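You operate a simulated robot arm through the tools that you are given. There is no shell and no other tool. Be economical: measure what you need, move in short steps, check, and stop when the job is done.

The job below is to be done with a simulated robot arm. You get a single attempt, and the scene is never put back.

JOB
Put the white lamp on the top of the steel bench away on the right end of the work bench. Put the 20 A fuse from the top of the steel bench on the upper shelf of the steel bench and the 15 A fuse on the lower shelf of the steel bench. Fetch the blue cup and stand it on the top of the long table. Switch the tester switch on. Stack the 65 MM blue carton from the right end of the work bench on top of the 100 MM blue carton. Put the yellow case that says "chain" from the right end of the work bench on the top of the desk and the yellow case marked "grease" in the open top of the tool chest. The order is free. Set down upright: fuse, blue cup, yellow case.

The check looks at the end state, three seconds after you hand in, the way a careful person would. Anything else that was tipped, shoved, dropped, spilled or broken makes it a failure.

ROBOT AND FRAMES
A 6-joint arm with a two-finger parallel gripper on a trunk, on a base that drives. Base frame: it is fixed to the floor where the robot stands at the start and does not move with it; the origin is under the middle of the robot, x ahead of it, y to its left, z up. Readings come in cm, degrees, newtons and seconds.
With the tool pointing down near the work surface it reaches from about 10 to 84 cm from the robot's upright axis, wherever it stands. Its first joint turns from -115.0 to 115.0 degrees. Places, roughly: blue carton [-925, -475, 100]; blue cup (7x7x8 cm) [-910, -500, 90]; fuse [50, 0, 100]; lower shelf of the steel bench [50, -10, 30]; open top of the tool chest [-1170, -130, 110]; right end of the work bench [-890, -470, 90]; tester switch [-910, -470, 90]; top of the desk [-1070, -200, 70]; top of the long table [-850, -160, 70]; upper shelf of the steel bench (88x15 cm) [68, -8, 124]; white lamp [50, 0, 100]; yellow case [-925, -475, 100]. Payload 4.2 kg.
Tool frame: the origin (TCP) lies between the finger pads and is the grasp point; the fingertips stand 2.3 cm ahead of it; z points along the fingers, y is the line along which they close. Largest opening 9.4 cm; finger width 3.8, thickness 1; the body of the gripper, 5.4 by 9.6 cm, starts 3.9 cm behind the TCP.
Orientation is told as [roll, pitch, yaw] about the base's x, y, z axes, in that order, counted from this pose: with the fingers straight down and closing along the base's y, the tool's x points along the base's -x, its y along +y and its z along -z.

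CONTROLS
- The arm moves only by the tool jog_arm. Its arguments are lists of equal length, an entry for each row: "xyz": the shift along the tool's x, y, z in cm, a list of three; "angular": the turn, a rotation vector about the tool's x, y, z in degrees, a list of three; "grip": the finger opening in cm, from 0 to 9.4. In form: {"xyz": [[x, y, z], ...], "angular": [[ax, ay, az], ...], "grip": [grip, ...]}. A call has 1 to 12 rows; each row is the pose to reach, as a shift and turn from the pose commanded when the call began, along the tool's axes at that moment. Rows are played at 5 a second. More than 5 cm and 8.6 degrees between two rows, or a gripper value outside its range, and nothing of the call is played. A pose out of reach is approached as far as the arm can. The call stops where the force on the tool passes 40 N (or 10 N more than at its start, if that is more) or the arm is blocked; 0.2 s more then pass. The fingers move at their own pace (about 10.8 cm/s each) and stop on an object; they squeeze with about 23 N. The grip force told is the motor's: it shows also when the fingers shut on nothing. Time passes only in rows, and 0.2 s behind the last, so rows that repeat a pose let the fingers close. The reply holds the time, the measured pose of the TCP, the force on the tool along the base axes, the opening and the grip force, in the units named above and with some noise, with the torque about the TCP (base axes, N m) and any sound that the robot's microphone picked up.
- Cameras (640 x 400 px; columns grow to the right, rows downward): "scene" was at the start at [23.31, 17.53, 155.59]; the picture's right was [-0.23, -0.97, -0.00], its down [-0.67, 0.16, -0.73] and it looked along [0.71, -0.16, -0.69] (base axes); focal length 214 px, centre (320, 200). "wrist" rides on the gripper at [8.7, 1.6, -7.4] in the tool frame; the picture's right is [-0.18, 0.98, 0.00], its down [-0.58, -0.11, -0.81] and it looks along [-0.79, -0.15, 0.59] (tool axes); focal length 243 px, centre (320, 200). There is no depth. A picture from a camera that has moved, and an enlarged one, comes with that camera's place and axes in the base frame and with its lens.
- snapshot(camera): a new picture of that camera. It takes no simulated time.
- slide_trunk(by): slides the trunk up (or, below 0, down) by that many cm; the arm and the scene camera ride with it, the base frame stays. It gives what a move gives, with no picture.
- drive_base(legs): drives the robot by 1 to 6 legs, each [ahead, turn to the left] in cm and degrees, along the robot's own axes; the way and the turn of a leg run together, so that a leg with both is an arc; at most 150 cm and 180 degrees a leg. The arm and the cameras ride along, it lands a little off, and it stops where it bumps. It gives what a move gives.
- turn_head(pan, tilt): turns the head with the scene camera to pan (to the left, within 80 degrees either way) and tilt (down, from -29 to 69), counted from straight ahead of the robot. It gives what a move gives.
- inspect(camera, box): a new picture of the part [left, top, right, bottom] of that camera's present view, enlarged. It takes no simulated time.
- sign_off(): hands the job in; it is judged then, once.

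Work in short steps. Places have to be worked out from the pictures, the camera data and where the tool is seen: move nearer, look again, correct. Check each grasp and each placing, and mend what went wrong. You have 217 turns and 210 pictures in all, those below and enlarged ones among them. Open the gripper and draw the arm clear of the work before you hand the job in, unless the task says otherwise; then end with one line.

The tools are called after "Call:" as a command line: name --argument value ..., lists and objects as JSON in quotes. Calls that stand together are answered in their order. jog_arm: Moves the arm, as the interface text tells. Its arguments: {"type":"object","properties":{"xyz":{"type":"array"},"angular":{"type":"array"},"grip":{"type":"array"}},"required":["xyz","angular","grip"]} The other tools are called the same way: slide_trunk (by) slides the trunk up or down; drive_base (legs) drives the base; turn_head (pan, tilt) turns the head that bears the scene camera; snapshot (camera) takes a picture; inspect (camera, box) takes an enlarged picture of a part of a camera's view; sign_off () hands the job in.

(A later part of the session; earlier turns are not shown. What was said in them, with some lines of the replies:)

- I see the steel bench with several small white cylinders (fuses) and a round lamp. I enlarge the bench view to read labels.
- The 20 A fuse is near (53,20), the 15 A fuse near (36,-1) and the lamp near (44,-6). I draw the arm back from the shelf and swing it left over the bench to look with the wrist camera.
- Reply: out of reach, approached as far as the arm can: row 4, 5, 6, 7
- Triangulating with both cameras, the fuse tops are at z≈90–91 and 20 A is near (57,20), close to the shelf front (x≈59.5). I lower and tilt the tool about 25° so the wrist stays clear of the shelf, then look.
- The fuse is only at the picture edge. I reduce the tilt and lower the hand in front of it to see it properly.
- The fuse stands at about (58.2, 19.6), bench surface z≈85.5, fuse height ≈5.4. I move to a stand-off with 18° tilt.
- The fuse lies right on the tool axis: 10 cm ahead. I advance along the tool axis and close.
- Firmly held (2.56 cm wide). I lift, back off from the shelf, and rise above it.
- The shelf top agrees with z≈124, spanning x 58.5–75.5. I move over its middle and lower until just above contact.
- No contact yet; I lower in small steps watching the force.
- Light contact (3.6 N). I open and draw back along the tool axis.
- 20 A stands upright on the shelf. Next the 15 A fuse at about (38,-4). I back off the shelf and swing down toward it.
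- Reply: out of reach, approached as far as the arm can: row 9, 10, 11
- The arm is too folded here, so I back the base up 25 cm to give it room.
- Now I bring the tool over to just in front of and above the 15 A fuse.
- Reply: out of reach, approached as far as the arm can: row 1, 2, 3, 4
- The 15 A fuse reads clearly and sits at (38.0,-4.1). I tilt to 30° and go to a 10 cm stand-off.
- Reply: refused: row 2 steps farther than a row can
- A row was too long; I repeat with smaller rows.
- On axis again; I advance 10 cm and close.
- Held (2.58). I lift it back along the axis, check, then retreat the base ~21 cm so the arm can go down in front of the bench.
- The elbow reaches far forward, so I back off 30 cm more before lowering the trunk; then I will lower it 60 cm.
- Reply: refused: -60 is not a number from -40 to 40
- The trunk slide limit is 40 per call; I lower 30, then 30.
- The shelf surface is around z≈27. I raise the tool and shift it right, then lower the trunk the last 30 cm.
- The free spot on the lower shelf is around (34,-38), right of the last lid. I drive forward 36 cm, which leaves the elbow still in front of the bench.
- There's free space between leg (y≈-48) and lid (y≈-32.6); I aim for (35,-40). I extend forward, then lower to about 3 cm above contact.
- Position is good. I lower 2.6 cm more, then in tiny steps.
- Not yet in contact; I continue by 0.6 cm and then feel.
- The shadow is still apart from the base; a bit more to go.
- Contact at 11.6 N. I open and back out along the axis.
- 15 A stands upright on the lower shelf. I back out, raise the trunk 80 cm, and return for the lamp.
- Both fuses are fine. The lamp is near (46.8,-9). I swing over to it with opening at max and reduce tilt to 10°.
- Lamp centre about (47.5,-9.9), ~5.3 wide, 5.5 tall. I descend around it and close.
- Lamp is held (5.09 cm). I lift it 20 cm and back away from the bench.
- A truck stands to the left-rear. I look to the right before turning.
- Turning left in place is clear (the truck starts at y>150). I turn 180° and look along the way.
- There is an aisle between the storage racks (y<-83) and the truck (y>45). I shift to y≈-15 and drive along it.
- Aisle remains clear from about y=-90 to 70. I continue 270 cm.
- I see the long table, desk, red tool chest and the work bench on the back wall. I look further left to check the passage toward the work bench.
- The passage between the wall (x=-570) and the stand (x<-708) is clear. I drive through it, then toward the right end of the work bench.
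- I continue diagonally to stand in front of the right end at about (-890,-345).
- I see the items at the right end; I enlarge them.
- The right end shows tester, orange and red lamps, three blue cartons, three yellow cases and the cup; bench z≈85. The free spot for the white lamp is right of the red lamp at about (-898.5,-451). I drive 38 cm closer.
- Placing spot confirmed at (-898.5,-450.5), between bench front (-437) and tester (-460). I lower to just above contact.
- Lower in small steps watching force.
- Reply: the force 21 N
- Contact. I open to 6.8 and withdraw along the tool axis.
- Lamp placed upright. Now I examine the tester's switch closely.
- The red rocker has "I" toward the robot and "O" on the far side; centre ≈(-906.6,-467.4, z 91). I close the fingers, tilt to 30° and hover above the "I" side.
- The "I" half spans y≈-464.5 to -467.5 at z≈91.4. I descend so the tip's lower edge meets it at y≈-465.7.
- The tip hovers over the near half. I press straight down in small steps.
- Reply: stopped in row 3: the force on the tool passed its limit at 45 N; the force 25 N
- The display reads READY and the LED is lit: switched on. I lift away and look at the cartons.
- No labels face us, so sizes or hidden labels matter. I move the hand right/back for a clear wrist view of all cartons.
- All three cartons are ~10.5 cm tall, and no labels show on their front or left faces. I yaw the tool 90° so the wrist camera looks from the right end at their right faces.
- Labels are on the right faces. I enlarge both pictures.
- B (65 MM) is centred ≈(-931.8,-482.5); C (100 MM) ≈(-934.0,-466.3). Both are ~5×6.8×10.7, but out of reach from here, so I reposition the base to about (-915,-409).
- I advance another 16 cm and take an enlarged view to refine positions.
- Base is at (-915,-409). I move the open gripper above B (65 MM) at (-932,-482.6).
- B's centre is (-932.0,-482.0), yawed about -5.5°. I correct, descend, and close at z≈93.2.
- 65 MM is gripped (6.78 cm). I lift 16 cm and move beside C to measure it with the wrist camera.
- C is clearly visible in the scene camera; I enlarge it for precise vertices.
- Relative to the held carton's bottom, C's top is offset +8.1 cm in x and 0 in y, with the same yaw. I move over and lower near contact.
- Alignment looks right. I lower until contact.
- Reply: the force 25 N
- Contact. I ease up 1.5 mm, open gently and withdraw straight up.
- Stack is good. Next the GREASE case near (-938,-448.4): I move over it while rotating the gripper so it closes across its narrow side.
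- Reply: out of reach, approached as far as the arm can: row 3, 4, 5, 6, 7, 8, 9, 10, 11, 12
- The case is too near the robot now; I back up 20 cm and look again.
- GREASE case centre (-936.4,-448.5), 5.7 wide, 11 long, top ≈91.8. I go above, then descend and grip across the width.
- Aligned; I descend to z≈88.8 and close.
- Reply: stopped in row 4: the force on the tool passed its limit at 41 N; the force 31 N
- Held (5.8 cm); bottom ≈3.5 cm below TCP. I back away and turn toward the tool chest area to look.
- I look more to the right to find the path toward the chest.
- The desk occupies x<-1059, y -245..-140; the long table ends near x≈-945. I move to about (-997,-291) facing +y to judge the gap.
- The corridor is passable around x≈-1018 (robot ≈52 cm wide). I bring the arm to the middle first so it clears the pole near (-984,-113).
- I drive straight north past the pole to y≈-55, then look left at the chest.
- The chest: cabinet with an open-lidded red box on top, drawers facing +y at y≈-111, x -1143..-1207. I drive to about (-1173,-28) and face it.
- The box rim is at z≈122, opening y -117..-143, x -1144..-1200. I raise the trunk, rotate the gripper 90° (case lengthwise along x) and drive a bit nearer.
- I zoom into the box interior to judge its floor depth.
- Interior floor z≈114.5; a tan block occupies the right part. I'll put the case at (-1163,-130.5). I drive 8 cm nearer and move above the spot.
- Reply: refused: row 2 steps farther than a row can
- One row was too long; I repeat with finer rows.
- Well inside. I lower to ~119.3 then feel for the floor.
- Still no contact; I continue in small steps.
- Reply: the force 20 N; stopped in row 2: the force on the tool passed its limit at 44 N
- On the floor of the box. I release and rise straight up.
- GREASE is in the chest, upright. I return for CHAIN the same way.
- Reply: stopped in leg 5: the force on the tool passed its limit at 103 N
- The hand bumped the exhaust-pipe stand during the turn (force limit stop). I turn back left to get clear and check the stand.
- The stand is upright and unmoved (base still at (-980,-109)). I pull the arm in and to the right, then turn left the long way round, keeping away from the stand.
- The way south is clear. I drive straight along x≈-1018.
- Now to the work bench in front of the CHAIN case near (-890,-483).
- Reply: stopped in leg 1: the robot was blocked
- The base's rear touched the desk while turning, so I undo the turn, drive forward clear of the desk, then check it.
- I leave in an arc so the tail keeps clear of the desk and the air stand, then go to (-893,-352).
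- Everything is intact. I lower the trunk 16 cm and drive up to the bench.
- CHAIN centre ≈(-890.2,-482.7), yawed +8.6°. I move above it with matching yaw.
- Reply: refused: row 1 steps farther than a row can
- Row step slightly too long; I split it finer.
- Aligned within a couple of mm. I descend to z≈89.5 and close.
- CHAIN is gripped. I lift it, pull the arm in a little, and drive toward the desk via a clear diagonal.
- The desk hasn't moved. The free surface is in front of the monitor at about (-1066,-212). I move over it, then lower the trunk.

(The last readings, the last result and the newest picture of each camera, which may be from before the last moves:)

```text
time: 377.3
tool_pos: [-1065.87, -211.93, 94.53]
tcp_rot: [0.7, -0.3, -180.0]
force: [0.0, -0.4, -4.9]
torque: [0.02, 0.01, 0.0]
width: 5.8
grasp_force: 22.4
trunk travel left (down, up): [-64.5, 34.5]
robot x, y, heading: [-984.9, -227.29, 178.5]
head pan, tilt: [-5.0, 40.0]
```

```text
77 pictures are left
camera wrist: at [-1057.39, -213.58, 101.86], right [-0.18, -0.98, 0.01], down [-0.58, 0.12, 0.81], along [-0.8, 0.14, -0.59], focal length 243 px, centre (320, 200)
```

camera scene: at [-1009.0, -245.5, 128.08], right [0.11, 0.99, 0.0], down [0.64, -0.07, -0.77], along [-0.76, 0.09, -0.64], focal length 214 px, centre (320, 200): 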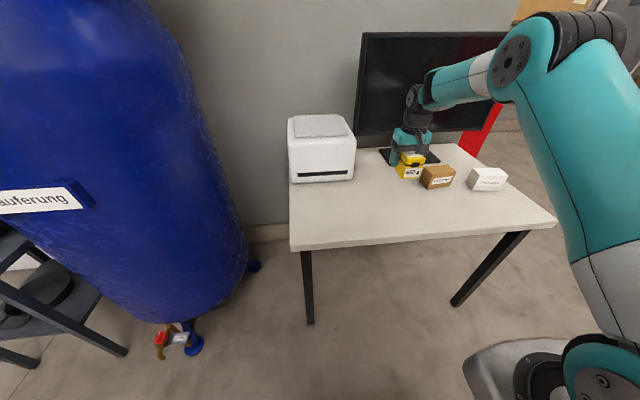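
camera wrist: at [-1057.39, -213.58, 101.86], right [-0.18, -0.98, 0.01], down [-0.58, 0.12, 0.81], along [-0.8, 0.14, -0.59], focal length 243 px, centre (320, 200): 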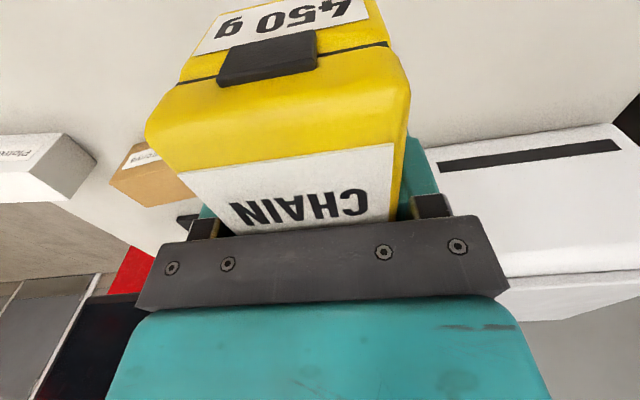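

Desk surface ≈73. I descend to just above, then feel.

Call:
jog_arm --xyz '[[0, 0, 4], [0, 0, 8], [0, 0, 12], [0, 0, 16], [0, 0, 16]]' --angular '[[0, 0, 0], [0, 0, 0], [0, 0, 0], [0, 0, 0], [0, 0, 0]]' --grip '[3, 3, 3, 3, 3]'

Call:
inspect --camera "scene" --box '[270, 80, 530, 260]'

```text
time: 378.5
tool_pos: [-1066.06, -212.14, 78.49]
tcp_rot: [0.6, -0.3, -180.1]
force: [0.3, 0.5, -4.1]
torque: [0.03, 0.05, 0.0]
width: 5.8
grasp_force: 22.3
trunk travel left (down, up): [-64.5, 34.5]
robot x, y, heading: [-985.15, -227.47, 178.3]
head pan, tilt: [-5.0, 40.0]
```

```text
2.22 times, centred on (400, 170) of scene
camera zoom: at [-1008.99, -245.5, 128.08], right [0.11, 0.99, 0.0], down [0.64, -0.07, -0.77], along [-0.76, 0.09, -0.64], focal length 477 px, centre (142, 267)
```

zoom: 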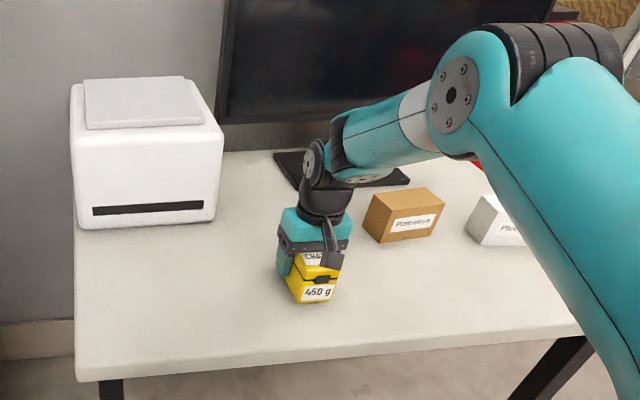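

Call:
jog_arm --xyz '[[0, 0, 0.4], [0, 0, 0.8], [0, 0, 1.2], [0, 0, 1.2]]' --angular '[[0, 0, 0], [0, 0, 0], [0, 0, 0], [0, 0, 0]]' --grip '[3, 3, 3, 3]'

Call:
jog_arm --xyz '[[0, 0, 0.3], [0, 0, 0.6], [0, 0, 0.6]]' --angular '[[0, 0, 0], [0, 0, 0], [0, 0, 0]]' --grip '[3, 3, 3]'

```text
time: 379.5
tool_pos: [-1066.18, -212.27, 77.5]
tcp_rot: [0.6, -0.5, 180.0]
force: [3.6, -0.2, 20.8]
torque: [0.72, -0.11, -0.07]
width: 5.76
grasp_force: 22.9
trunk travel left (down, up): [-64.5, 34.5]
robot x, y, heading: [-984.86, -227.16, 178.5]
head pan, tilt: [-5.0, 40.0]
```

```text
time: 380.3
tool_pos: [-1066.37, -212.16, 77.25]
tcp_rot: [0.7, -0.7, 180.0]
force: [0.9, -1.0, 15.9]
torque: [0.56, -1.32, -0.04]
width: 5.78
grasp_force: 22.9
trunk travel left (down, up): [-64.5, 34.5]
robot x, y, heading: [-985.0, -227.33, 178.6]
head pan, tilt: [-5.0, 40.0]
stopped in row 3: the force on the tool passed its limit at 40 N (the readings are from after the stop); the commanded pose is now the measured one
```

In contact with the desk. I release and rise.

Call:
jog_arm --xyz '[[0, 0, -0.15], [0, 0, -0.15], [0, 0, -0.15], [0, 0, -4], [0, 0, -8.5], [0, 0, -13], [0, 0, -17.5]]' --angular '[[0, 0, 0], [0, 0, 0], [0, 0, 0], [0, 0, 0], [0, 0, 0], [0, 0, 0], [0, 0, 0]]' --grip '[7, 8.5, 8.5, 8.5, 8.5, 8.5, 8.5]'

Call:
snapshot --camera "scene"

```text
time: 381.9
tool_pos: [-1066.07, -211.97, 94.52]
tcp_rot: [0.7, -0.5, 180.0]
force: [-0.2, -0.9, -1.0]
torque: [0.0, 0.02, -0.02]
width: 8.49
grasp_force: 0.1
trunk travel left (down, up): [-64.5, 34.5]
robot x, y, heading: [-984.57, -227.1, 178.6]
head pan, tilt: [-5.0, 40.0]
```

```text
75 pictures are left
camera scene: at [-1009.01, -245.5, 128.07], right [0.11, 0.99, 0.0], down [0.64, -0.07, -0.77], along [-0.76, 0.09, -0.64], focal length 214 px, centre (320, 200)
```

scene: 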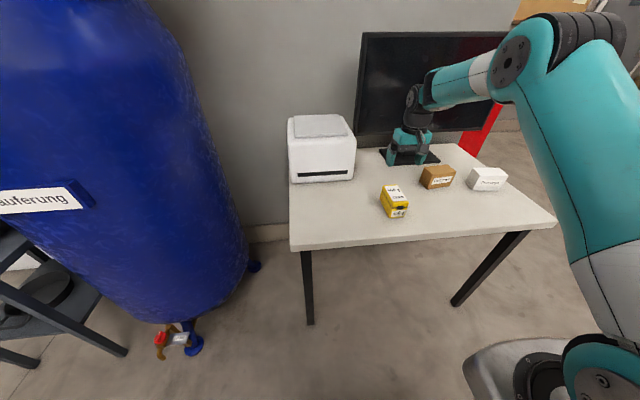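

CHAIN stands upright on the desk. I retract the arm, raise the trunk and head back to the bench for the cup.

Call:
jog_arm --xyz '[[0, 0, -4.5], [0, 0, -9], [3, 1, -12], [7, 2, -13], [11, 3, -13], [15, 3, -13], [19, 3, -13], [23, 3, -13]]' --angular '[[0, 0, 0], [0, 0, 0], [0, 0, 0], [0, 0, 0], [0, 0, 0], [0, 0, 0], [0, 0, 0], [0, 0, 0]]' --grip '[8.5, 8.5, 8.5, 8.5, 8.5, 8.5, 8.5, 8.5]'

Call:
slide_trunk --by 18

Call:
turn_head --pan 0 --tilt 35

Call:
drive_base --legs '[[0, 60], [0, 60]]'

Call:
snapshot --camera "scene"

```text
time: 383.7
tool_pos: [-1042.93, -214.67, 107.38]
tcp_rot: [0.6, -0.6, 180.1]
force: [-0.9, -0.1, 0.6]
torque: [-0.02, -0.02, -0.01]
width: 8.52
grasp_force: 0.1
trunk travel left (down, up): [-64.5, 34.5]
robot x, y, heading: [-985.01, -227.23, 178.6]
head pan, tilt: [-5.0, 40.0]
```

```text
time: 385.7
tool_pos: [-1042.99, -214.89, 125.44]
tcp_rot: [0.8, -0.6, 179.9]
force: [0.0, -0.8, 0.0]
torque: [0.0, -0.01, -0.02]
width: 8.48
grasp_force: 0.0
trunk travel left (down, up): [-82.5, 16.5]
robot x, y, heading: [-984.99, -227.13, 178.8]
head pan, tilt: [-5.0, 40.0]
```

```text
time: 386.3
tool_pos: [-1042.86, -214.78, 125.35]
tcp_rot: [0.8, -0.6, 180.0]
force: [-0.3, 0.7, 0.0]
torque: [-0.04, 0.0, -0.02]
width: 8.5
grasp_force: 0.1
trunk travel left (down, up): [-82.5, 16.5]
robot x, y, heading: [-984.65, -227.27, 178.8]
head pan, tilt: [0.0, 35.0]
```

```text
time: 392.0
tool_pos: [-966.93, -283.78, 125.34]
tcp_rot: [0.7, -0.6, -60.3]
force: [-0.8, 0.7, 0.3]
torque: [0.01, 0.03, 0.0]
width: 8.49
grasp_force: 0.1
trunk travel left (down, up): [-82.5, 16.5]
robot x, y, heading: [-985.08, -227.43, -61.7]
head pan, tilt: [0.0, 35.0]
```

```text
74 pictures are left
camera scene: at [-956.31, -239.23, 146.84], right [-0.88, -0.47, 0.0], down [-0.27, 0.51, -0.82], along [0.39, -0.72, -0.57], focal length 214 px, centre (320, 200)
```

scene: 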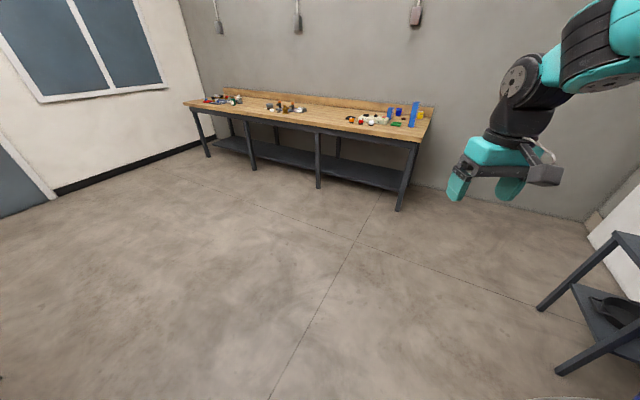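

Straight ahead is almost the required direction; I drive to (-920,-355) and then turn to face the bench.

Call:
drive_base --legs '[[0, -1.3], [143, 0], [0, -27], [40, 0]]'

Call:
snapshot --camera "scene"

Call:
snapshot --camera "wrist"

```text
time: 402.9
tool_pos: [-929.04, -452.0, 125.43]
tcp_rot: [0.7, -0.6, -88.1]
force: [-1.0, -0.5, -0.8]
torque: [0.02, 0.01, 0.0]
width: 8.5
grasp_force: 0.0
trunk travel left (down, up): [-82.5, 16.5]
robot x, y, heading: [-918.43, -393.36, -89.3]
head pan, tilt: [0.0, 35.0]
```

```text
73 pictures are left
camera scene: at [-898.81, -417.44, 146.84], right [-1.0, -0.01, 0.0], down [-0.01, 0.57, -0.82], along [0.01, -0.82, -0.57], focal length 214 px, centre (320, 200)
```

scene: 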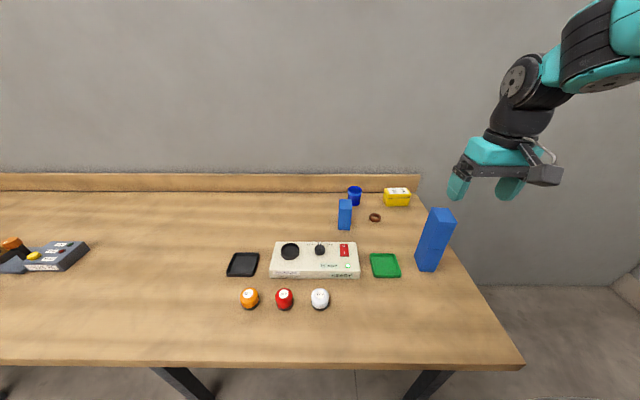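

```text
72 pictures are left
camera wrist: at [-927.82, -443.28, 132.72], right [0.99, -0.15, 0.01], down [-0.1, -0.58, 0.81], along [-0.11, -0.8, -0.59], focal length 243 px, centre (320, 200)
```

wrist: 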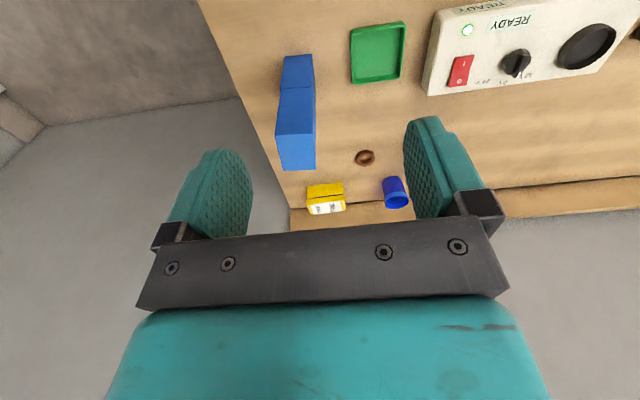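

I drive the last 17 cm and inspect the cup and neighbours closely.

Call:
drive_base --legs '[[17, 0]]'

Call:
inspect --camera "scene" --box '[310, 170, 470, 280]'

Call:
snapshot --camera "wrist"

```text
time: 404.4
tool_pos: [-928.88, -469.1, 125.4]
tcp_rot: [0.6, -0.5, -87.9]
force: [0.5, -0.2, 0.1]
torque: [-0.06, 0.0, -0.01]
width: 8.49
grasp_force: 0.0
trunk travel left (down, up): [-82.5, 16.5]
robot x, y, heading: [-918.53, -410.47, -89.5]
head pan, tilt: [0.0, 35.0]
```

```text
3.64 times, centred on (390, 225) of scene
camera zoom: at [-898.64, -434.52, 146.84], right [-1.0, -0.01, 0.0], down [-0.01, 0.57, -0.82], along [0.01, -0.82, -0.57], focal length 780 px, centre (66, 109)
```

zoom: 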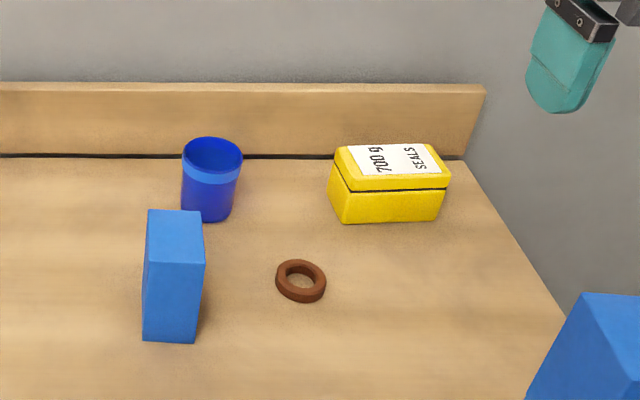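

```text
70 pictures are left
camera wrist: at [-927.68, -460.33, 132.72], right [0.99, -0.15, 0.01], down [-0.1, -0.58, 0.81], along [-0.11, -0.8, -0.59], focal length 243 px, centre (320, 200)
```

wrist: 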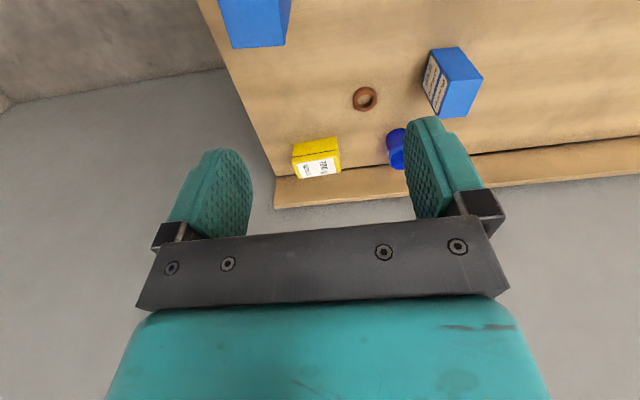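

Cup centre ≈(-914,-502.8); carton A's right face is x≈-911, back y≈-490. I'll approach along heading -65° with 30° tilt so the camera misses A. First yaw and move in.

Call:
jog_arm --xyz '[[-3.3, 2.3, 1.8], [-6.6, 4.7, 3.7], [-9.9, 7, 5.5], [-13.2, 9.4, 7.4]]' --angular '[[0, 0, -6], [0, 0, -12], [0, 0, -18], [0, 0, -23]]' --grip '[9.4, 9.4, 9.4, 9.4]'

Call:
jog_arm --xyz '[[-2.8, -0.8, 3], [-5.7, -1.7, 6], [-8.5, -2.5, 9], [-11.4, -3.4, 12], [-14.2, -4.2, 15.1]]' --angular '[[0, -6, 0], [0, -12, 0], [0, -18, 0], [0, -24, 0], [0, -30, 0]]' --grip '[9.4, 9.4, 9.4, 9.4, 9.4]'

Call:
snapshot --camera "wrist"

Call:
inspect --camera "scene" --box '[290, 100, 530, 280]'

```text
time: 405.4
tool_pos: [-918.76, -482.07, 118.4]
tcp_rot: [0.3, -0.8, -65.0]
force: [0.3, 0.4, 0.6]
torque: [-0.03, -0.01, 0.02]
width: 9.39
grasp_force: 0.0
trunk travel left (down, up): [-82.5, 16.5]
robot x, y, heading: [-918.02, -410.54, -89.4]
head pan, tilt: [0.0, 35.0]
```

```text
time: 406.6
tool_pos: [-916.55, -496.82, 103.37]
tcp_rot: [0.5, -30.9, -65.2]
force: [-0.8, 1.2, 0.4]
torque: [-0.04, 0.05, 0.0]
width: 9.4
grasp_force: 0.1
trunk travel left (down, up): [-82.5, 16.5]
robot x, y, heading: [-918.29, -410.55, -89.5]
head pan, tilt: [0.0, 35.0]
```

```text
69 pictures are left
camera wrist: at [-919.9, -485.96, 105.27], right [0.96, 0.27, 0.1], down [-0.07, -0.13, 0.99], along [0.28, -0.95, -0.1], focal length 243 px, centre (320, 200)
```

wrist: 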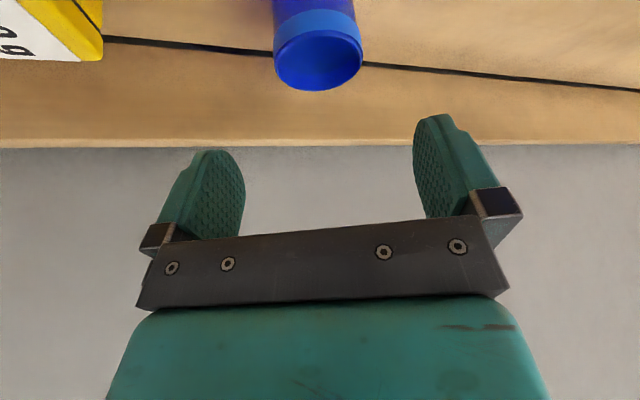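

```text
2.22 times, centred on (410, 190) of scene
camera zoom: at [-898.64, -434.47, 146.85], right [-1.0, -0.01, 0.0], down [-0.01, 0.57, -0.82], along [0.01, -0.82, -0.57], focal length 477 px, centre (120, 222)
```

zoom: 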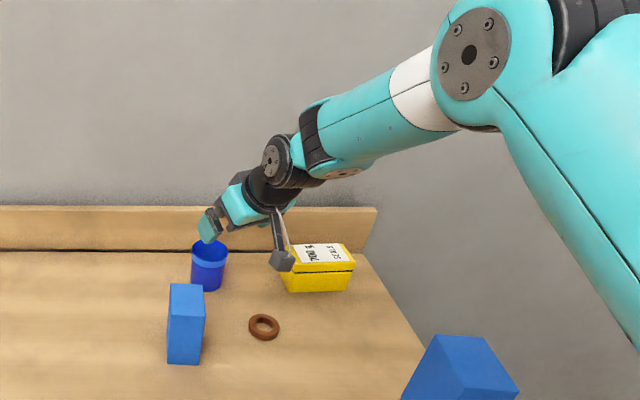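

On axis. I advance ~12 cm with the open gripper around the cup.

Call:
jog_arm --xyz '[[0.3, 0, 4], [0.6, 0, 8], [0.9, 0, 12.2], [0.9, 0, 12.2]]' --angular '[[0, 0, 0], [0, 0, 0], [0, 0, 0], [0, 0, 0]]' --grip '[9.4, 9.4, 9.4, 9.4]'

Call:
snapshot --camera "wrist"

Call:
inspect --camera "scene" --box '[310, 140, 470, 260]'

```text
time: 407.6
tool_pos: [-914.21, -501.69, 92.35]
tcp_rot: [0.4, -30.8, -65.2]
force: [-1.0, 1.2, -0.3]
torque: [-0.01, 0.0, 0.03]
width: 9.41
grasp_force: 0.1
trunk travel left (down, up): [-82.5, 16.5]
robot x, y, heading: [-918.49, -410.84, -89.6]
head pan, tilt: [0.0, 35.0]
```

```text
67 pictures are left
camera wrist: at [-917.52, -490.84, 94.27], right [0.96, 0.27, 0.1], down [-0.07, -0.13, 0.99], along [0.28, -0.95, -0.1], focal length 243 px, centre (320, 200)
```

wrist: 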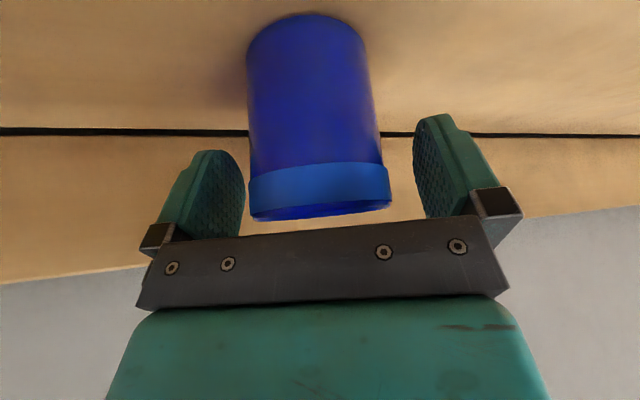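

```text
3.33 times, centred on (390, 200) of scene
camera zoom: at [-898.64, -434.52, 146.84], right [-1.0, -0.01, 0.0], down [-0.01, 0.57, -0.82], along [0.01, -0.82, -0.57], focal length 715 px, centre (87, 200)
```

zoom: 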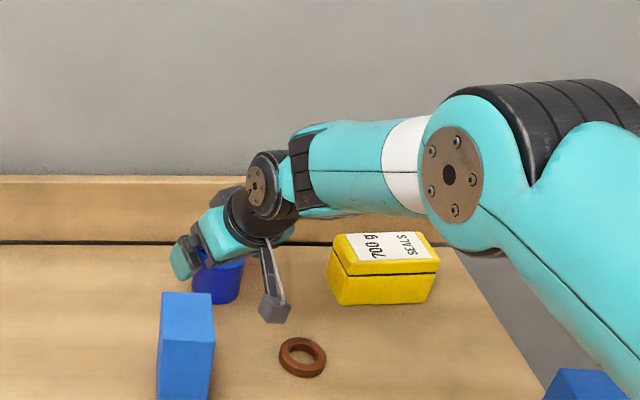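

The cup is between the fingers, a bit off centre; I shift 0.5 cm and close.

Call:
jog_arm --xyz '[[0, -0.5, 0], [0, -0.5, 0], [0, -0.5, 0], [0, -0.5, 0], [0, -0.5, 0]]' --angular '[[0, 0, 0], [0, 0, 0], [0, 0, 0], [0, 0, 0], [0, 0, 0]]' --grip '[9.4, 7.5, 5.5, 5, 5]'

Call:
snapshot --camera "wrist"

```text
time: 408.8
tool_pos: [-914.69, -501.8, 92.38]
tcp_rot: [0.5, -30.9, -65.2]
force: [-0.1, 0.6, 1.1]
torque: [-0.04, 0.0, 0.02]
width: 6.15
grasp_force: 22.6
trunk travel left (down, up): [-82.5, 16.5]
robot x, y, heading: [-918.1, -410.79, -89.9]
head pan, tilt: [0.0, 35.0]
```

```text
65 pictures are left
camera wrist: at [-918.01, -491.04, 94.29], right [0.96, 0.27, 0.1], down [-0.07, -0.13, 0.99], along [0.28, -0.95, -0.1], focal length 243 px, centre (320, 200)
```

wrist: 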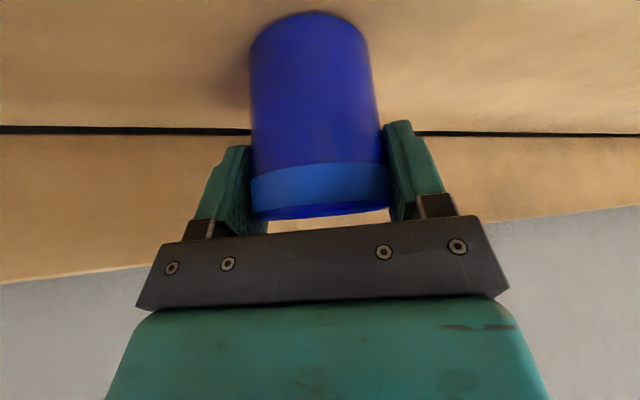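

Gripped (6.15 cm). I lift straight up 24 cm.

Call:
jog_arm --xyz '[[-1, 0, -1.7], [-3, 0, -5.1], [-5.1, 0, -8.6], [-7.2, 0, -12], [-9.2, 0, -15.4], [-11.3, 0, -18.9], [-12.3, 0, -20.6]]' --angular '[[0, 0, 0], [0, 0, 0], [0, 0, 0], [0, 0, 0], [0, 0, 0], [0, 0, 0], [0, 0, 0]]' --grip '[5, 5, 5, 5, 5, 5, 5]'

Call:
snapshot --camera "wrist"

Call:
snapshot --camera "scene"

```text
time: 410.4
tool_pos: [-914.78, -502.03, 116.35]
tcp_rot: [0.3, -30.7, -65.3]
force: [-0.5, -0.2, -0.9]
torque: [0.0, -0.02, -0.02]
width: 6.16
grasp_force: 23.0
trunk travel left (down, up): [-82.5, 16.5]
robot x, y, heading: [-918.25, -410.57, -89.5]
head pan, tilt: [0.0, 35.0]
```

```text
64 pictures are left
camera wrist: at [-918.16, -491.19, 118.31], right [0.96, 0.27, 0.1], down [-0.07, -0.13, 0.99], along [0.28, -0.95, -0.1], focal length 243 px, centre (320, 200)
```

wrist: 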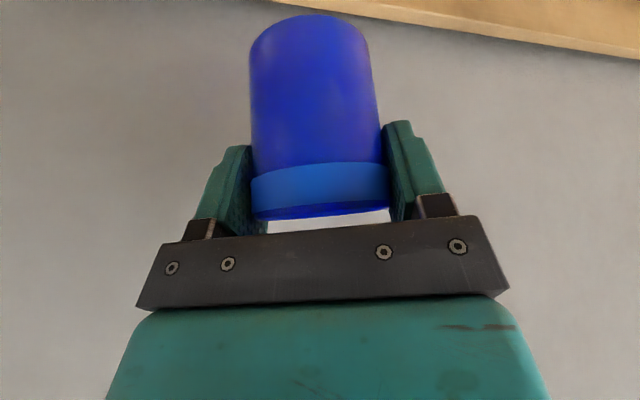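

```text
63 pictures are left
camera scene: at [-898.64, -434.54, 146.83], right [-1.0, -0.01, 0.0], down [-0.01, 0.57, -0.82], along [0.01, -0.82, -0.57], focal length 214 px, centre (320, 200)
```

scene: 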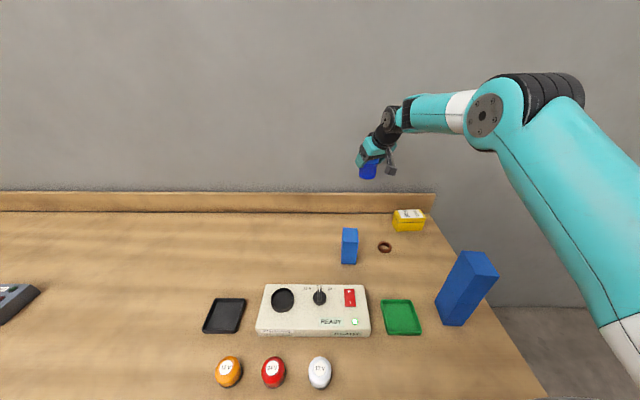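

Cup is secure. I back off 60 cm, retract the arm, and turn to face the long table.

Call:
drive_base --legs '[[-60, 0]]'

Call:
jog_arm --xyz '[[4.2, 0, -2.5], [8.5, 0, -5], [12.8, 0, -7.6], [17, 0, -10.2], [21.4, 0, -12.8]]' --angular '[[0, 0, 0], [0, 0, 0], [0, 0, 0], [0, 0, 0], [0, 0, 0]]' --grip '[5, 5, 5, 5, 5]'

Call:
drive_base --legs '[[0, 120], [0, 60]]'

Call:
turn_head --pan -5 --tilt 30

Call:
snapshot --camera "scene"

```text
time: 413.8
tool_pos: [-915.37, -441.78, 116.35]
tcp_rot: [0.5, -30.8, -65.2]
force: [0.4, 0.1, -0.4]
torque: [0.02, 0.03, -0.01]
width: 6.16
grasp_force: 22.6
trunk travel left (down, up): [-82.5, 16.5]
robot x, y, heading: [-919.35, -350.23, -89.4]
head pan, tilt: [0.0, 35.0]
```

```text
refused: row 3 steps farther than a row can; nothing moved
```

```text
time: 421.9
tool_pos: [-924.41, -259.03, 116.46]
tcp_rot: [0.4, -30.8, 115.9]
force: [0.1, 0.1, -1.8]
torque: [-0.01, -0.01, 0.0]
width: 6.15
grasp_force: 23.3
trunk travel left (down, up): [-82.5, 16.5]
robot x, y, heading: [-918.86, -350.51, 91.6]
head pan, tilt: [0.0, 35.0]
```

```text
time: 422.5
tool_pos: [-924.67, -258.98, 116.44]
tcp_rot: [0.5, -30.8, 115.9]
force: [0.1, 0.3, -0.6]
torque: [0.02, 0.0, -0.01]
width: 6.17
grasp_force: 23.1
trunk travel left (down, up): [-82.5, 16.5]
robot x, y, heading: [-918.97, -350.48, 91.9]
head pan, tilt: [-5.0, 30.0]
```

```text
62 pictures are left
camera scene: at [-938.44, -326.84, 147.61], right [1.0, -0.06, 0.0], down [-0.03, -0.5, -0.87], along [0.05, 0.86, -0.5], focal length 214 px, centre (320, 200)
```

scene: 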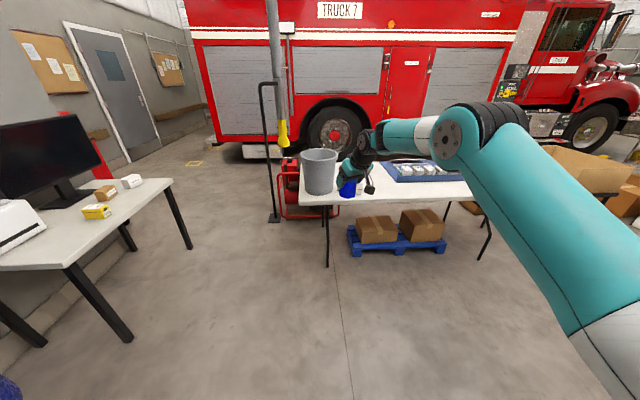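

I enlarge the table top to find a free place.

Call:
inspect --camera "scene" --box '[280, 120, 500, 230]'

```text
2.91 times, centred on (390, 175) of scene
camera zoom: at [-938.44, -326.84, 147.61], right [1.0, -0.06, 0.0], down [-0.03, -0.5, -0.87], along [0.05, 0.86, -0.5], focal length 624 px, centre (116, 273)
```

zoom: 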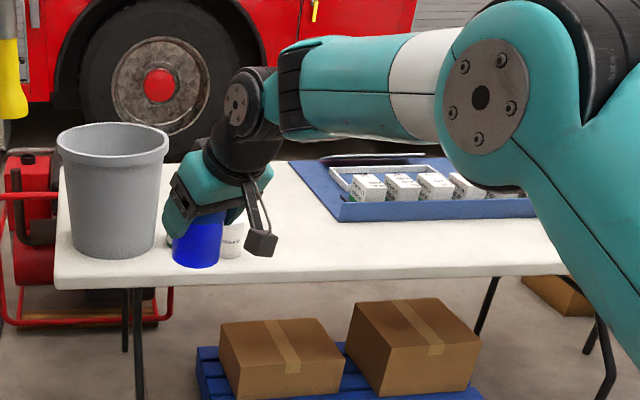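

A free spot is around (-882,-178), between the white jar and the blue mat. I retract the arm and drive in front of it.

Call:
jog_arm --xyz '[[4, 0, -2.4], [8, 0, -4.8], [12, 0, -7.2], [16, 0, -9.6], [19, 0, -11.4]]' --angular '[[0, 0, 0], [0, 0, 0], [0, 0, 0], [0, 0, 0], [0, 0, 0]]' --grip '[5, 5, 5, 5, 5]'

Call:
drive_base --legs '[[0, -26], [94, 0], [0, 24]]'

Call:
turn_head --pan -5 --tilt 40

Call:
snapshot --camera "scene"

Call:
snapshot --camera "wrist"

```text
time: 423.7
tool_pos: [-914.9, -278.96, 116.48]
tcp_rot: [0.5, -30.8, 116.0]
force: [-0.4, 0.1, -0.2]
torque: [0.0, 0.0, -0.01]
width: 6.17
grasp_force: 22.3
trunk travel left (down, up): [-82.5, 16.5]
robot x, y, heading: [-919.16, -350.17, 91.7]
head pan, tilt: [-5.0, 30.0]
```

```text
time: 431.2
tool_pos: [-874.56, -192.84, 116.47]
tcp_rot: [0.5, -30.8, 114.2]
force: [0.3, 0.5, 0.0]
torque: [0.02, 0.02, 0.01]
width: 6.15
grasp_force: 23.3
trunk travel left (down, up): [-82.5, 16.5]
robot x, y, heading: [-880.51, -264.44, 90.1]
head pan, tilt: [-5.0, 30.0]
```

```text
time: 431.9
tool_pos: [-874.44, -192.87, 116.47]
tcp_rot: [0.4, -30.8, 114.3]
force: [0.9, 0.1, 0.1]
torque: [0.01, -0.01, -0.02]
width: 6.16
grasp_force: 22.6
trunk travel left (down, up): [-82.5, 16.5]
robot x, y, heading: [-880.79, -263.99, 90.0]
head pan, tilt: [-5.0, 40.0]
```

```text
60 pictures are left
camera scene: at [-899.56, -240.62, 146.09], right [1.0, -0.08, 0.0], down [-0.05, -0.64, -0.77], along [0.06, 0.76, -0.64], focal length 214 px, centre (320, 200)
```

scene: 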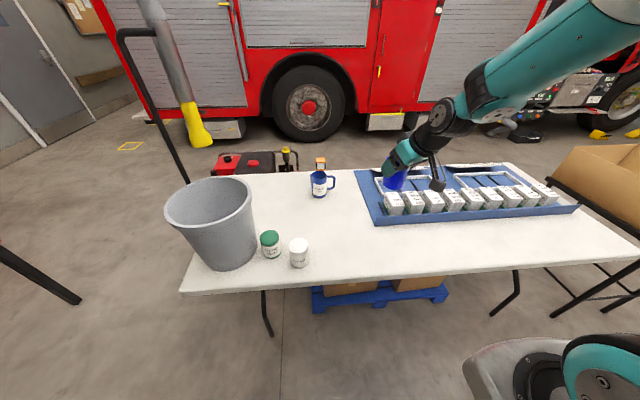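

```text
59 pictures are left
camera wrist: at [-871.43, -203.84, 118.39], right [-0.96, -0.26, 0.1], down [0.07, 0.13, 0.99], along [-0.27, 0.96, -0.1], focal length 243 px, centre (320, 200)
```

wrist: 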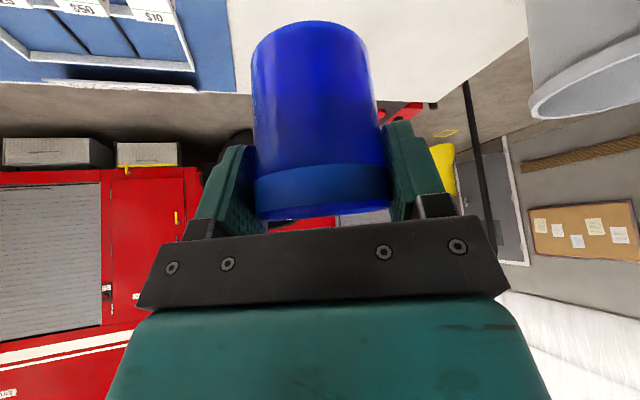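

Table z≈69.5; spot (-885,-175) is free. I move over it, then lower the trunk 20 cm.

Call:
jog_arm --xyz '[[-3.4, 0.5, 2], [-6.8, 0.9, 4.1], [-10.3, 1.4, 6.1], [-13.7, 1.8, 8.2], [-17.1, 2.3, 10.2]]' --angular '[[0, 0, 0], [0, 0, 0], [0, 0, 0], [0, 0, 0], [0, 0, 0]]' --grip '[5, 5, 5, 5, 5]'

Call:
slide_trunk --by -20

Call:
snapshot --camera "scene"

Call:
snapshot --camera "wrist"

```text
time: 433.1
tool_pos: [-884.73, -175.85, 116.46]
tcp_rot: [0.4, -30.8, 114.2]
force: [0.1, -1.0, 0.2]
torque: [0.0, 0.04, 0.02]
width: 6.16
grasp_force: 23.2
trunk travel left (down, up): [-82.5, 16.5]
robot x, y, heading: [-881.07, -264.38, 90.2]
head pan, tilt: [-5.0, 40.0]
```

```text
time: 435.3
tool_pos: [-884.81, -175.68, 96.49]
tcp_rot: [0.4, -30.8, 114.2]
force: [-0.6, 1.0, -0.5]
torque: [-0.02, -0.02, -0.02]
width: 6.18
grasp_force: 22.8
trunk travel left (down, up): [-62.5, 36.5]
robot x, y, heading: [-880.83, -264.14, 90.1]
head pan, tilt: [-5.0, 40.0]
```

```text
58 pictures are left
camera scene: at [-899.56, -240.62, 126.09], right [1.0, -0.08, 0.0], down [-0.05, -0.64, -0.77], along [0.06, 0.76, -0.64], focal length 214 px, centre (320, 200)
```

scene: 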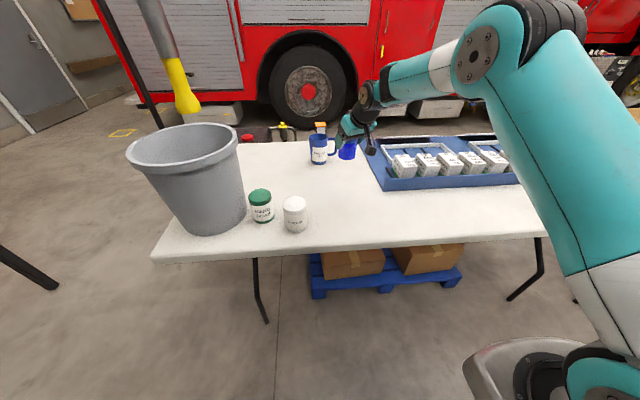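

```text
57 pictures are left
camera wrist: at [-881.65, -186.75, 98.4], right [-0.96, -0.26, 0.1], down [0.07, 0.13, 0.99], along [-0.27, 0.96, -0.1], focal length 243 px, centre (320, 200)
```

wrist: 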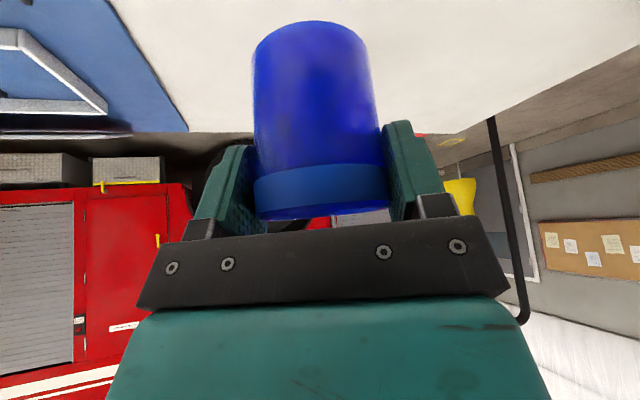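

I descend to about 1.5 cm above the table.

Call:
jog_arm --xyz '[[2.36, 0, 3.95], [4.72, 0, 7.9], [7.1, 0, 11.85], [9.4, 0, 15.8], [9.4, 0, 15.8]]' --angular '[[0, 0, 0], [0, 0, 0], [0, 0, 0], [0, 0, 0], [0, 0, 0]]' --grip '[5, 5, 5, 5, 5]'

Call:
inspect --camera "scene" --box '[230, 110, 430, 250]'

Call:
snapshot --camera "wrist"

```text
time: 436.5
tool_pos: [-884.82, -175.52, 78.5]
tcp_rot: [0.2, -31.4, 114.3]
force: [-1.0, 0.7, 34.2]
torque: [0.07, -0.09, -0.01]
width: 6.14
grasp_force: 23.0
trunk travel left (down, up): [-62.5, 36.5]
robot x, y, heading: [-881.02, -264.18, 90.3]
head pan, tilt: [-5.0, 40.0]
```

```text
2.86 times, centred on (330, 180) of scene
camera zoom: at [-899.56, -240.77, 126.16], right [1.0, -0.08, 0.0], down [-0.05, -0.64, -0.77], along [0.06, 0.76, -0.64], focal length 613 px, centre (291, 257)
```

zoom: 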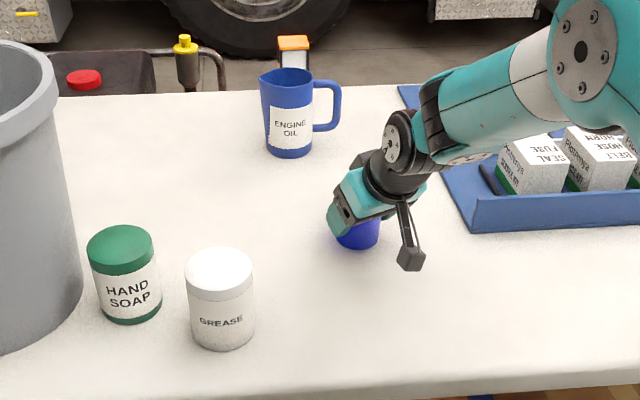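

```text
55 pictures are left
camera wrist: at [-881.71, -186.56, 80.4], right [-0.96, -0.26, 0.1], down [0.07, 0.12, 0.99], along [-0.27, 0.96, -0.09], focal length 243 px, centre (320, 200)
```

wrist: 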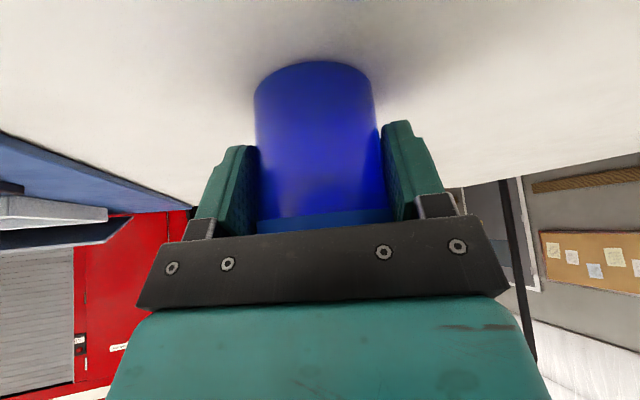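

Contact came early (table slightly higher); the cup slid a bit in the grip but is upright on the table. I ease up slightly, open, and withdraw along the axis.

Call:
jog_arm --xyz '[[-0.15, 0, -0.25], [-0.15, 0, -0.25], [-0.15, 0, -0.25]]' --angular '[[0, 0, 0], [0, 0, 0], [0, 0, 0]]' --grip '[5, 5, 5]'

Call:
inspect --camera "wrist" --box '[200, 30, 440, 240]'

```text
time: 437.3
tool_pos: [-884.83, -175.78, 78.52]
tcp_rot: [0.4, -31.0, 114.2]
force: [-0.3, 3.3, 25.9]
torque: [-0.06, -0.1, -0.01]
width: 6.11
grasp_force: 22.8
trunk travel left (down, up): [-62.5, 36.5]
robot x, y, heading: [-880.35, -264.08, 90.2]
head pan, tilt: [-5.0, 40.0]
```

```text
1.90 times, centred on (320, 135) of wrist
camera zoom: at [-881.67, -186.72, 80.44], right [-0.96, -0.26, 0.1], down [0.07, 0.12, 0.99], along [-0.27, 0.96, -0.1], focal length 462 px, centre (320, 324)
```

zoom: 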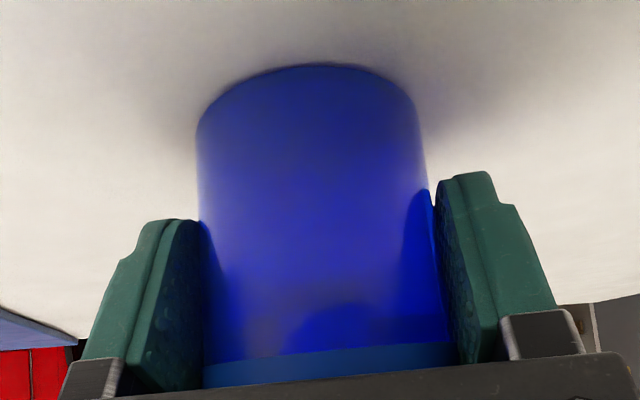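

Still 26 N of pressing; I ease up another 0.5 cm, then open.

Call:
jog_arm --xyz '[[-0.13, 0, -0.22], [-0.25, 0, -0.43], [-0.25, 0, -0.43]]' --angular '[[0, 0, 0], [0, 0, 0], [0, 0, 0]]' --grip '[5, 5, 5]'

```text
time: 438.1
tool_pos: [-884.91, -176.04, 78.56]
tcp_rot: [0.5, -30.4, 114.2]
force: [-0.3, -0.7, 0.6]
torque: [-0.04, -0.07, 0.0]
width: 6.12
grasp_force: 23.2
trunk travel left (down, up): [-62.5, 36.5]
robot x, y, heading: [-880.89, -263.78, 90.0]
head pan, tilt: [-5.0, 40.0]
```

Force is now ~0 with the cup standing. I open and withdraw.

Call:
jog_arm --xyz '[[0, 0, 0], [0, 0, 0], [0, 0, 0], [0, 0, -2], [0, 0, -6], [0, 0, -10.5], [0, 0, -15]]' --angular '[[0, 0, 0], [0, 0, 0], [0, 0, 0], [0, 0, 0], [0, 0, 0], [0, 0, 0], [0, 0, 0]]' --grip '[7, 8.8, 9.2, 9.2, 9.2, 9.2, 9.2]'

Call:
inspect --camera "scene" --box '[230, 110, 430, 250]'

Call:
snapshot --camera "wrist"

```text
time: 439.7
tool_pos: [-881.59, -182.97, 91.67]
tcp_rot: [0.5, -30.7, 114.2]
force: [0.0, 0.1, -0.9]
torque: [-0.03, 0.01, -0.02]
width: 9.22
grasp_force: 0.0
trunk travel left (down, up): [-62.5, 36.5]
robot x, y, heading: [-880.63, -264.04, 90.1]
head pan, tilt: [-5.0, 40.0]
```

```text
2.86 times, centred on (330, 180) of scene
camera zoom: at [-899.57, -240.58, 126.06], right [1.0, -0.08, 0.0], down [-0.05, -0.64, -0.77], along [0.06, 0.76, -0.64], focal length 613 px, centre (291, 257)
```

zoom: 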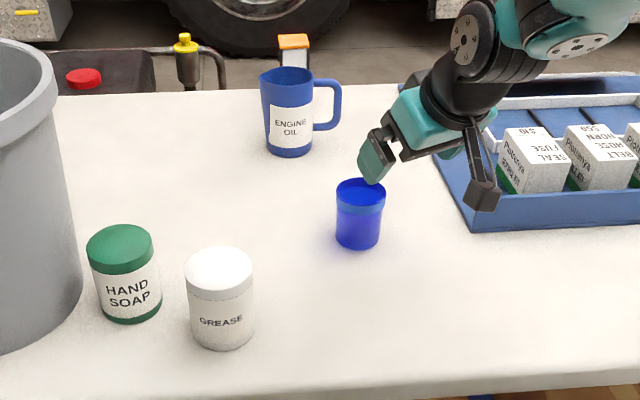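

```text
52 pictures are left
camera wrist: at [-878.43, -193.7, 93.62], right [-0.96, -0.26, 0.1], down [0.07, 0.13, 0.99], along [-0.27, 0.96, -0.1], focal length 243 px, centre (320, 200)
```

wrist: 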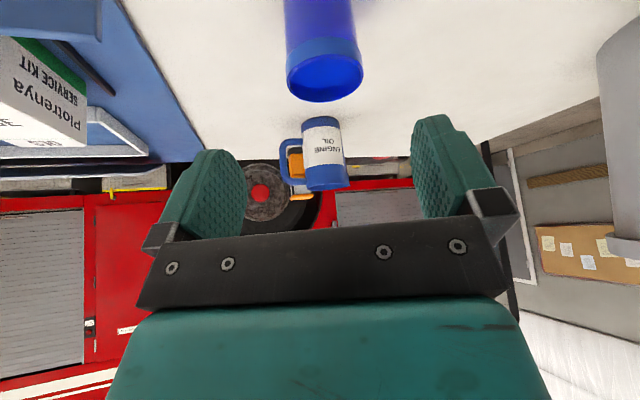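

The cup stands upright on the long table. I raise the trunk and back the robot away, then take a last look.

Call:
slide_trunk --by 20

Call:
drive_base --legs '[[-55, 0]]'

Call:
snapshot --camera "scene"

```text
time: 441.9
tool_pos: [-881.59, -182.69, 111.77]
tcp_rot: [0.4, -30.9, 114.1]
force: [-0.5, -0.1, 0.3]
torque: [0.01, 0.0, 0.02]
width: 9.18
grasp_force: 0.0
trunk travel left (down, up): [-82.5, 16.5]
robot x, y, heading: [-880.95, -264.26, 90.3]
head pan, tilt: [-5.0, 40.0]
```

```text
time: 445.0
tool_pos: [-881.38, -237.83, 111.75]
tcp_rot: [0.4, -30.8, 114.2]
force: [-0.2, -0.1, -0.5]
torque: [0.0, -0.01, 0.02]
width: 9.21
grasp_force: 0.0
trunk travel left (down, up): [-82.5, 16.5]
robot x, y, heading: [-880.86, -319.17, 90.2]
head pan, tilt: [-5.0, 40.0]
```

```text
51 pictures are left
camera scene: at [-899.4, -295.67, 146.08], right [1.0, -0.08, 0.0], down [-0.05, -0.64, -0.77], along [0.06, 0.76, -0.64], focal length 214 px, centre (320, 200)
```

scene: 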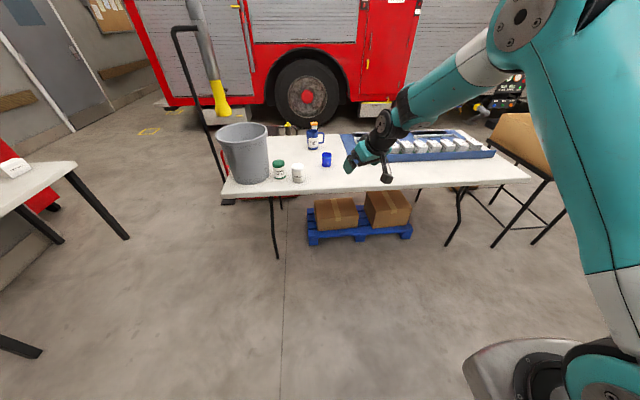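

All tasks are placed and checked, the gripper is open and the arm is clear, so I hand in.

Call:
sign_off

```text
The job is handed in.
```

All eight placements are done and the tester is switched on; along the way the arm bumped the exhaust-pipe stand once and the base touched the desk, and neither looked moved afterwards.
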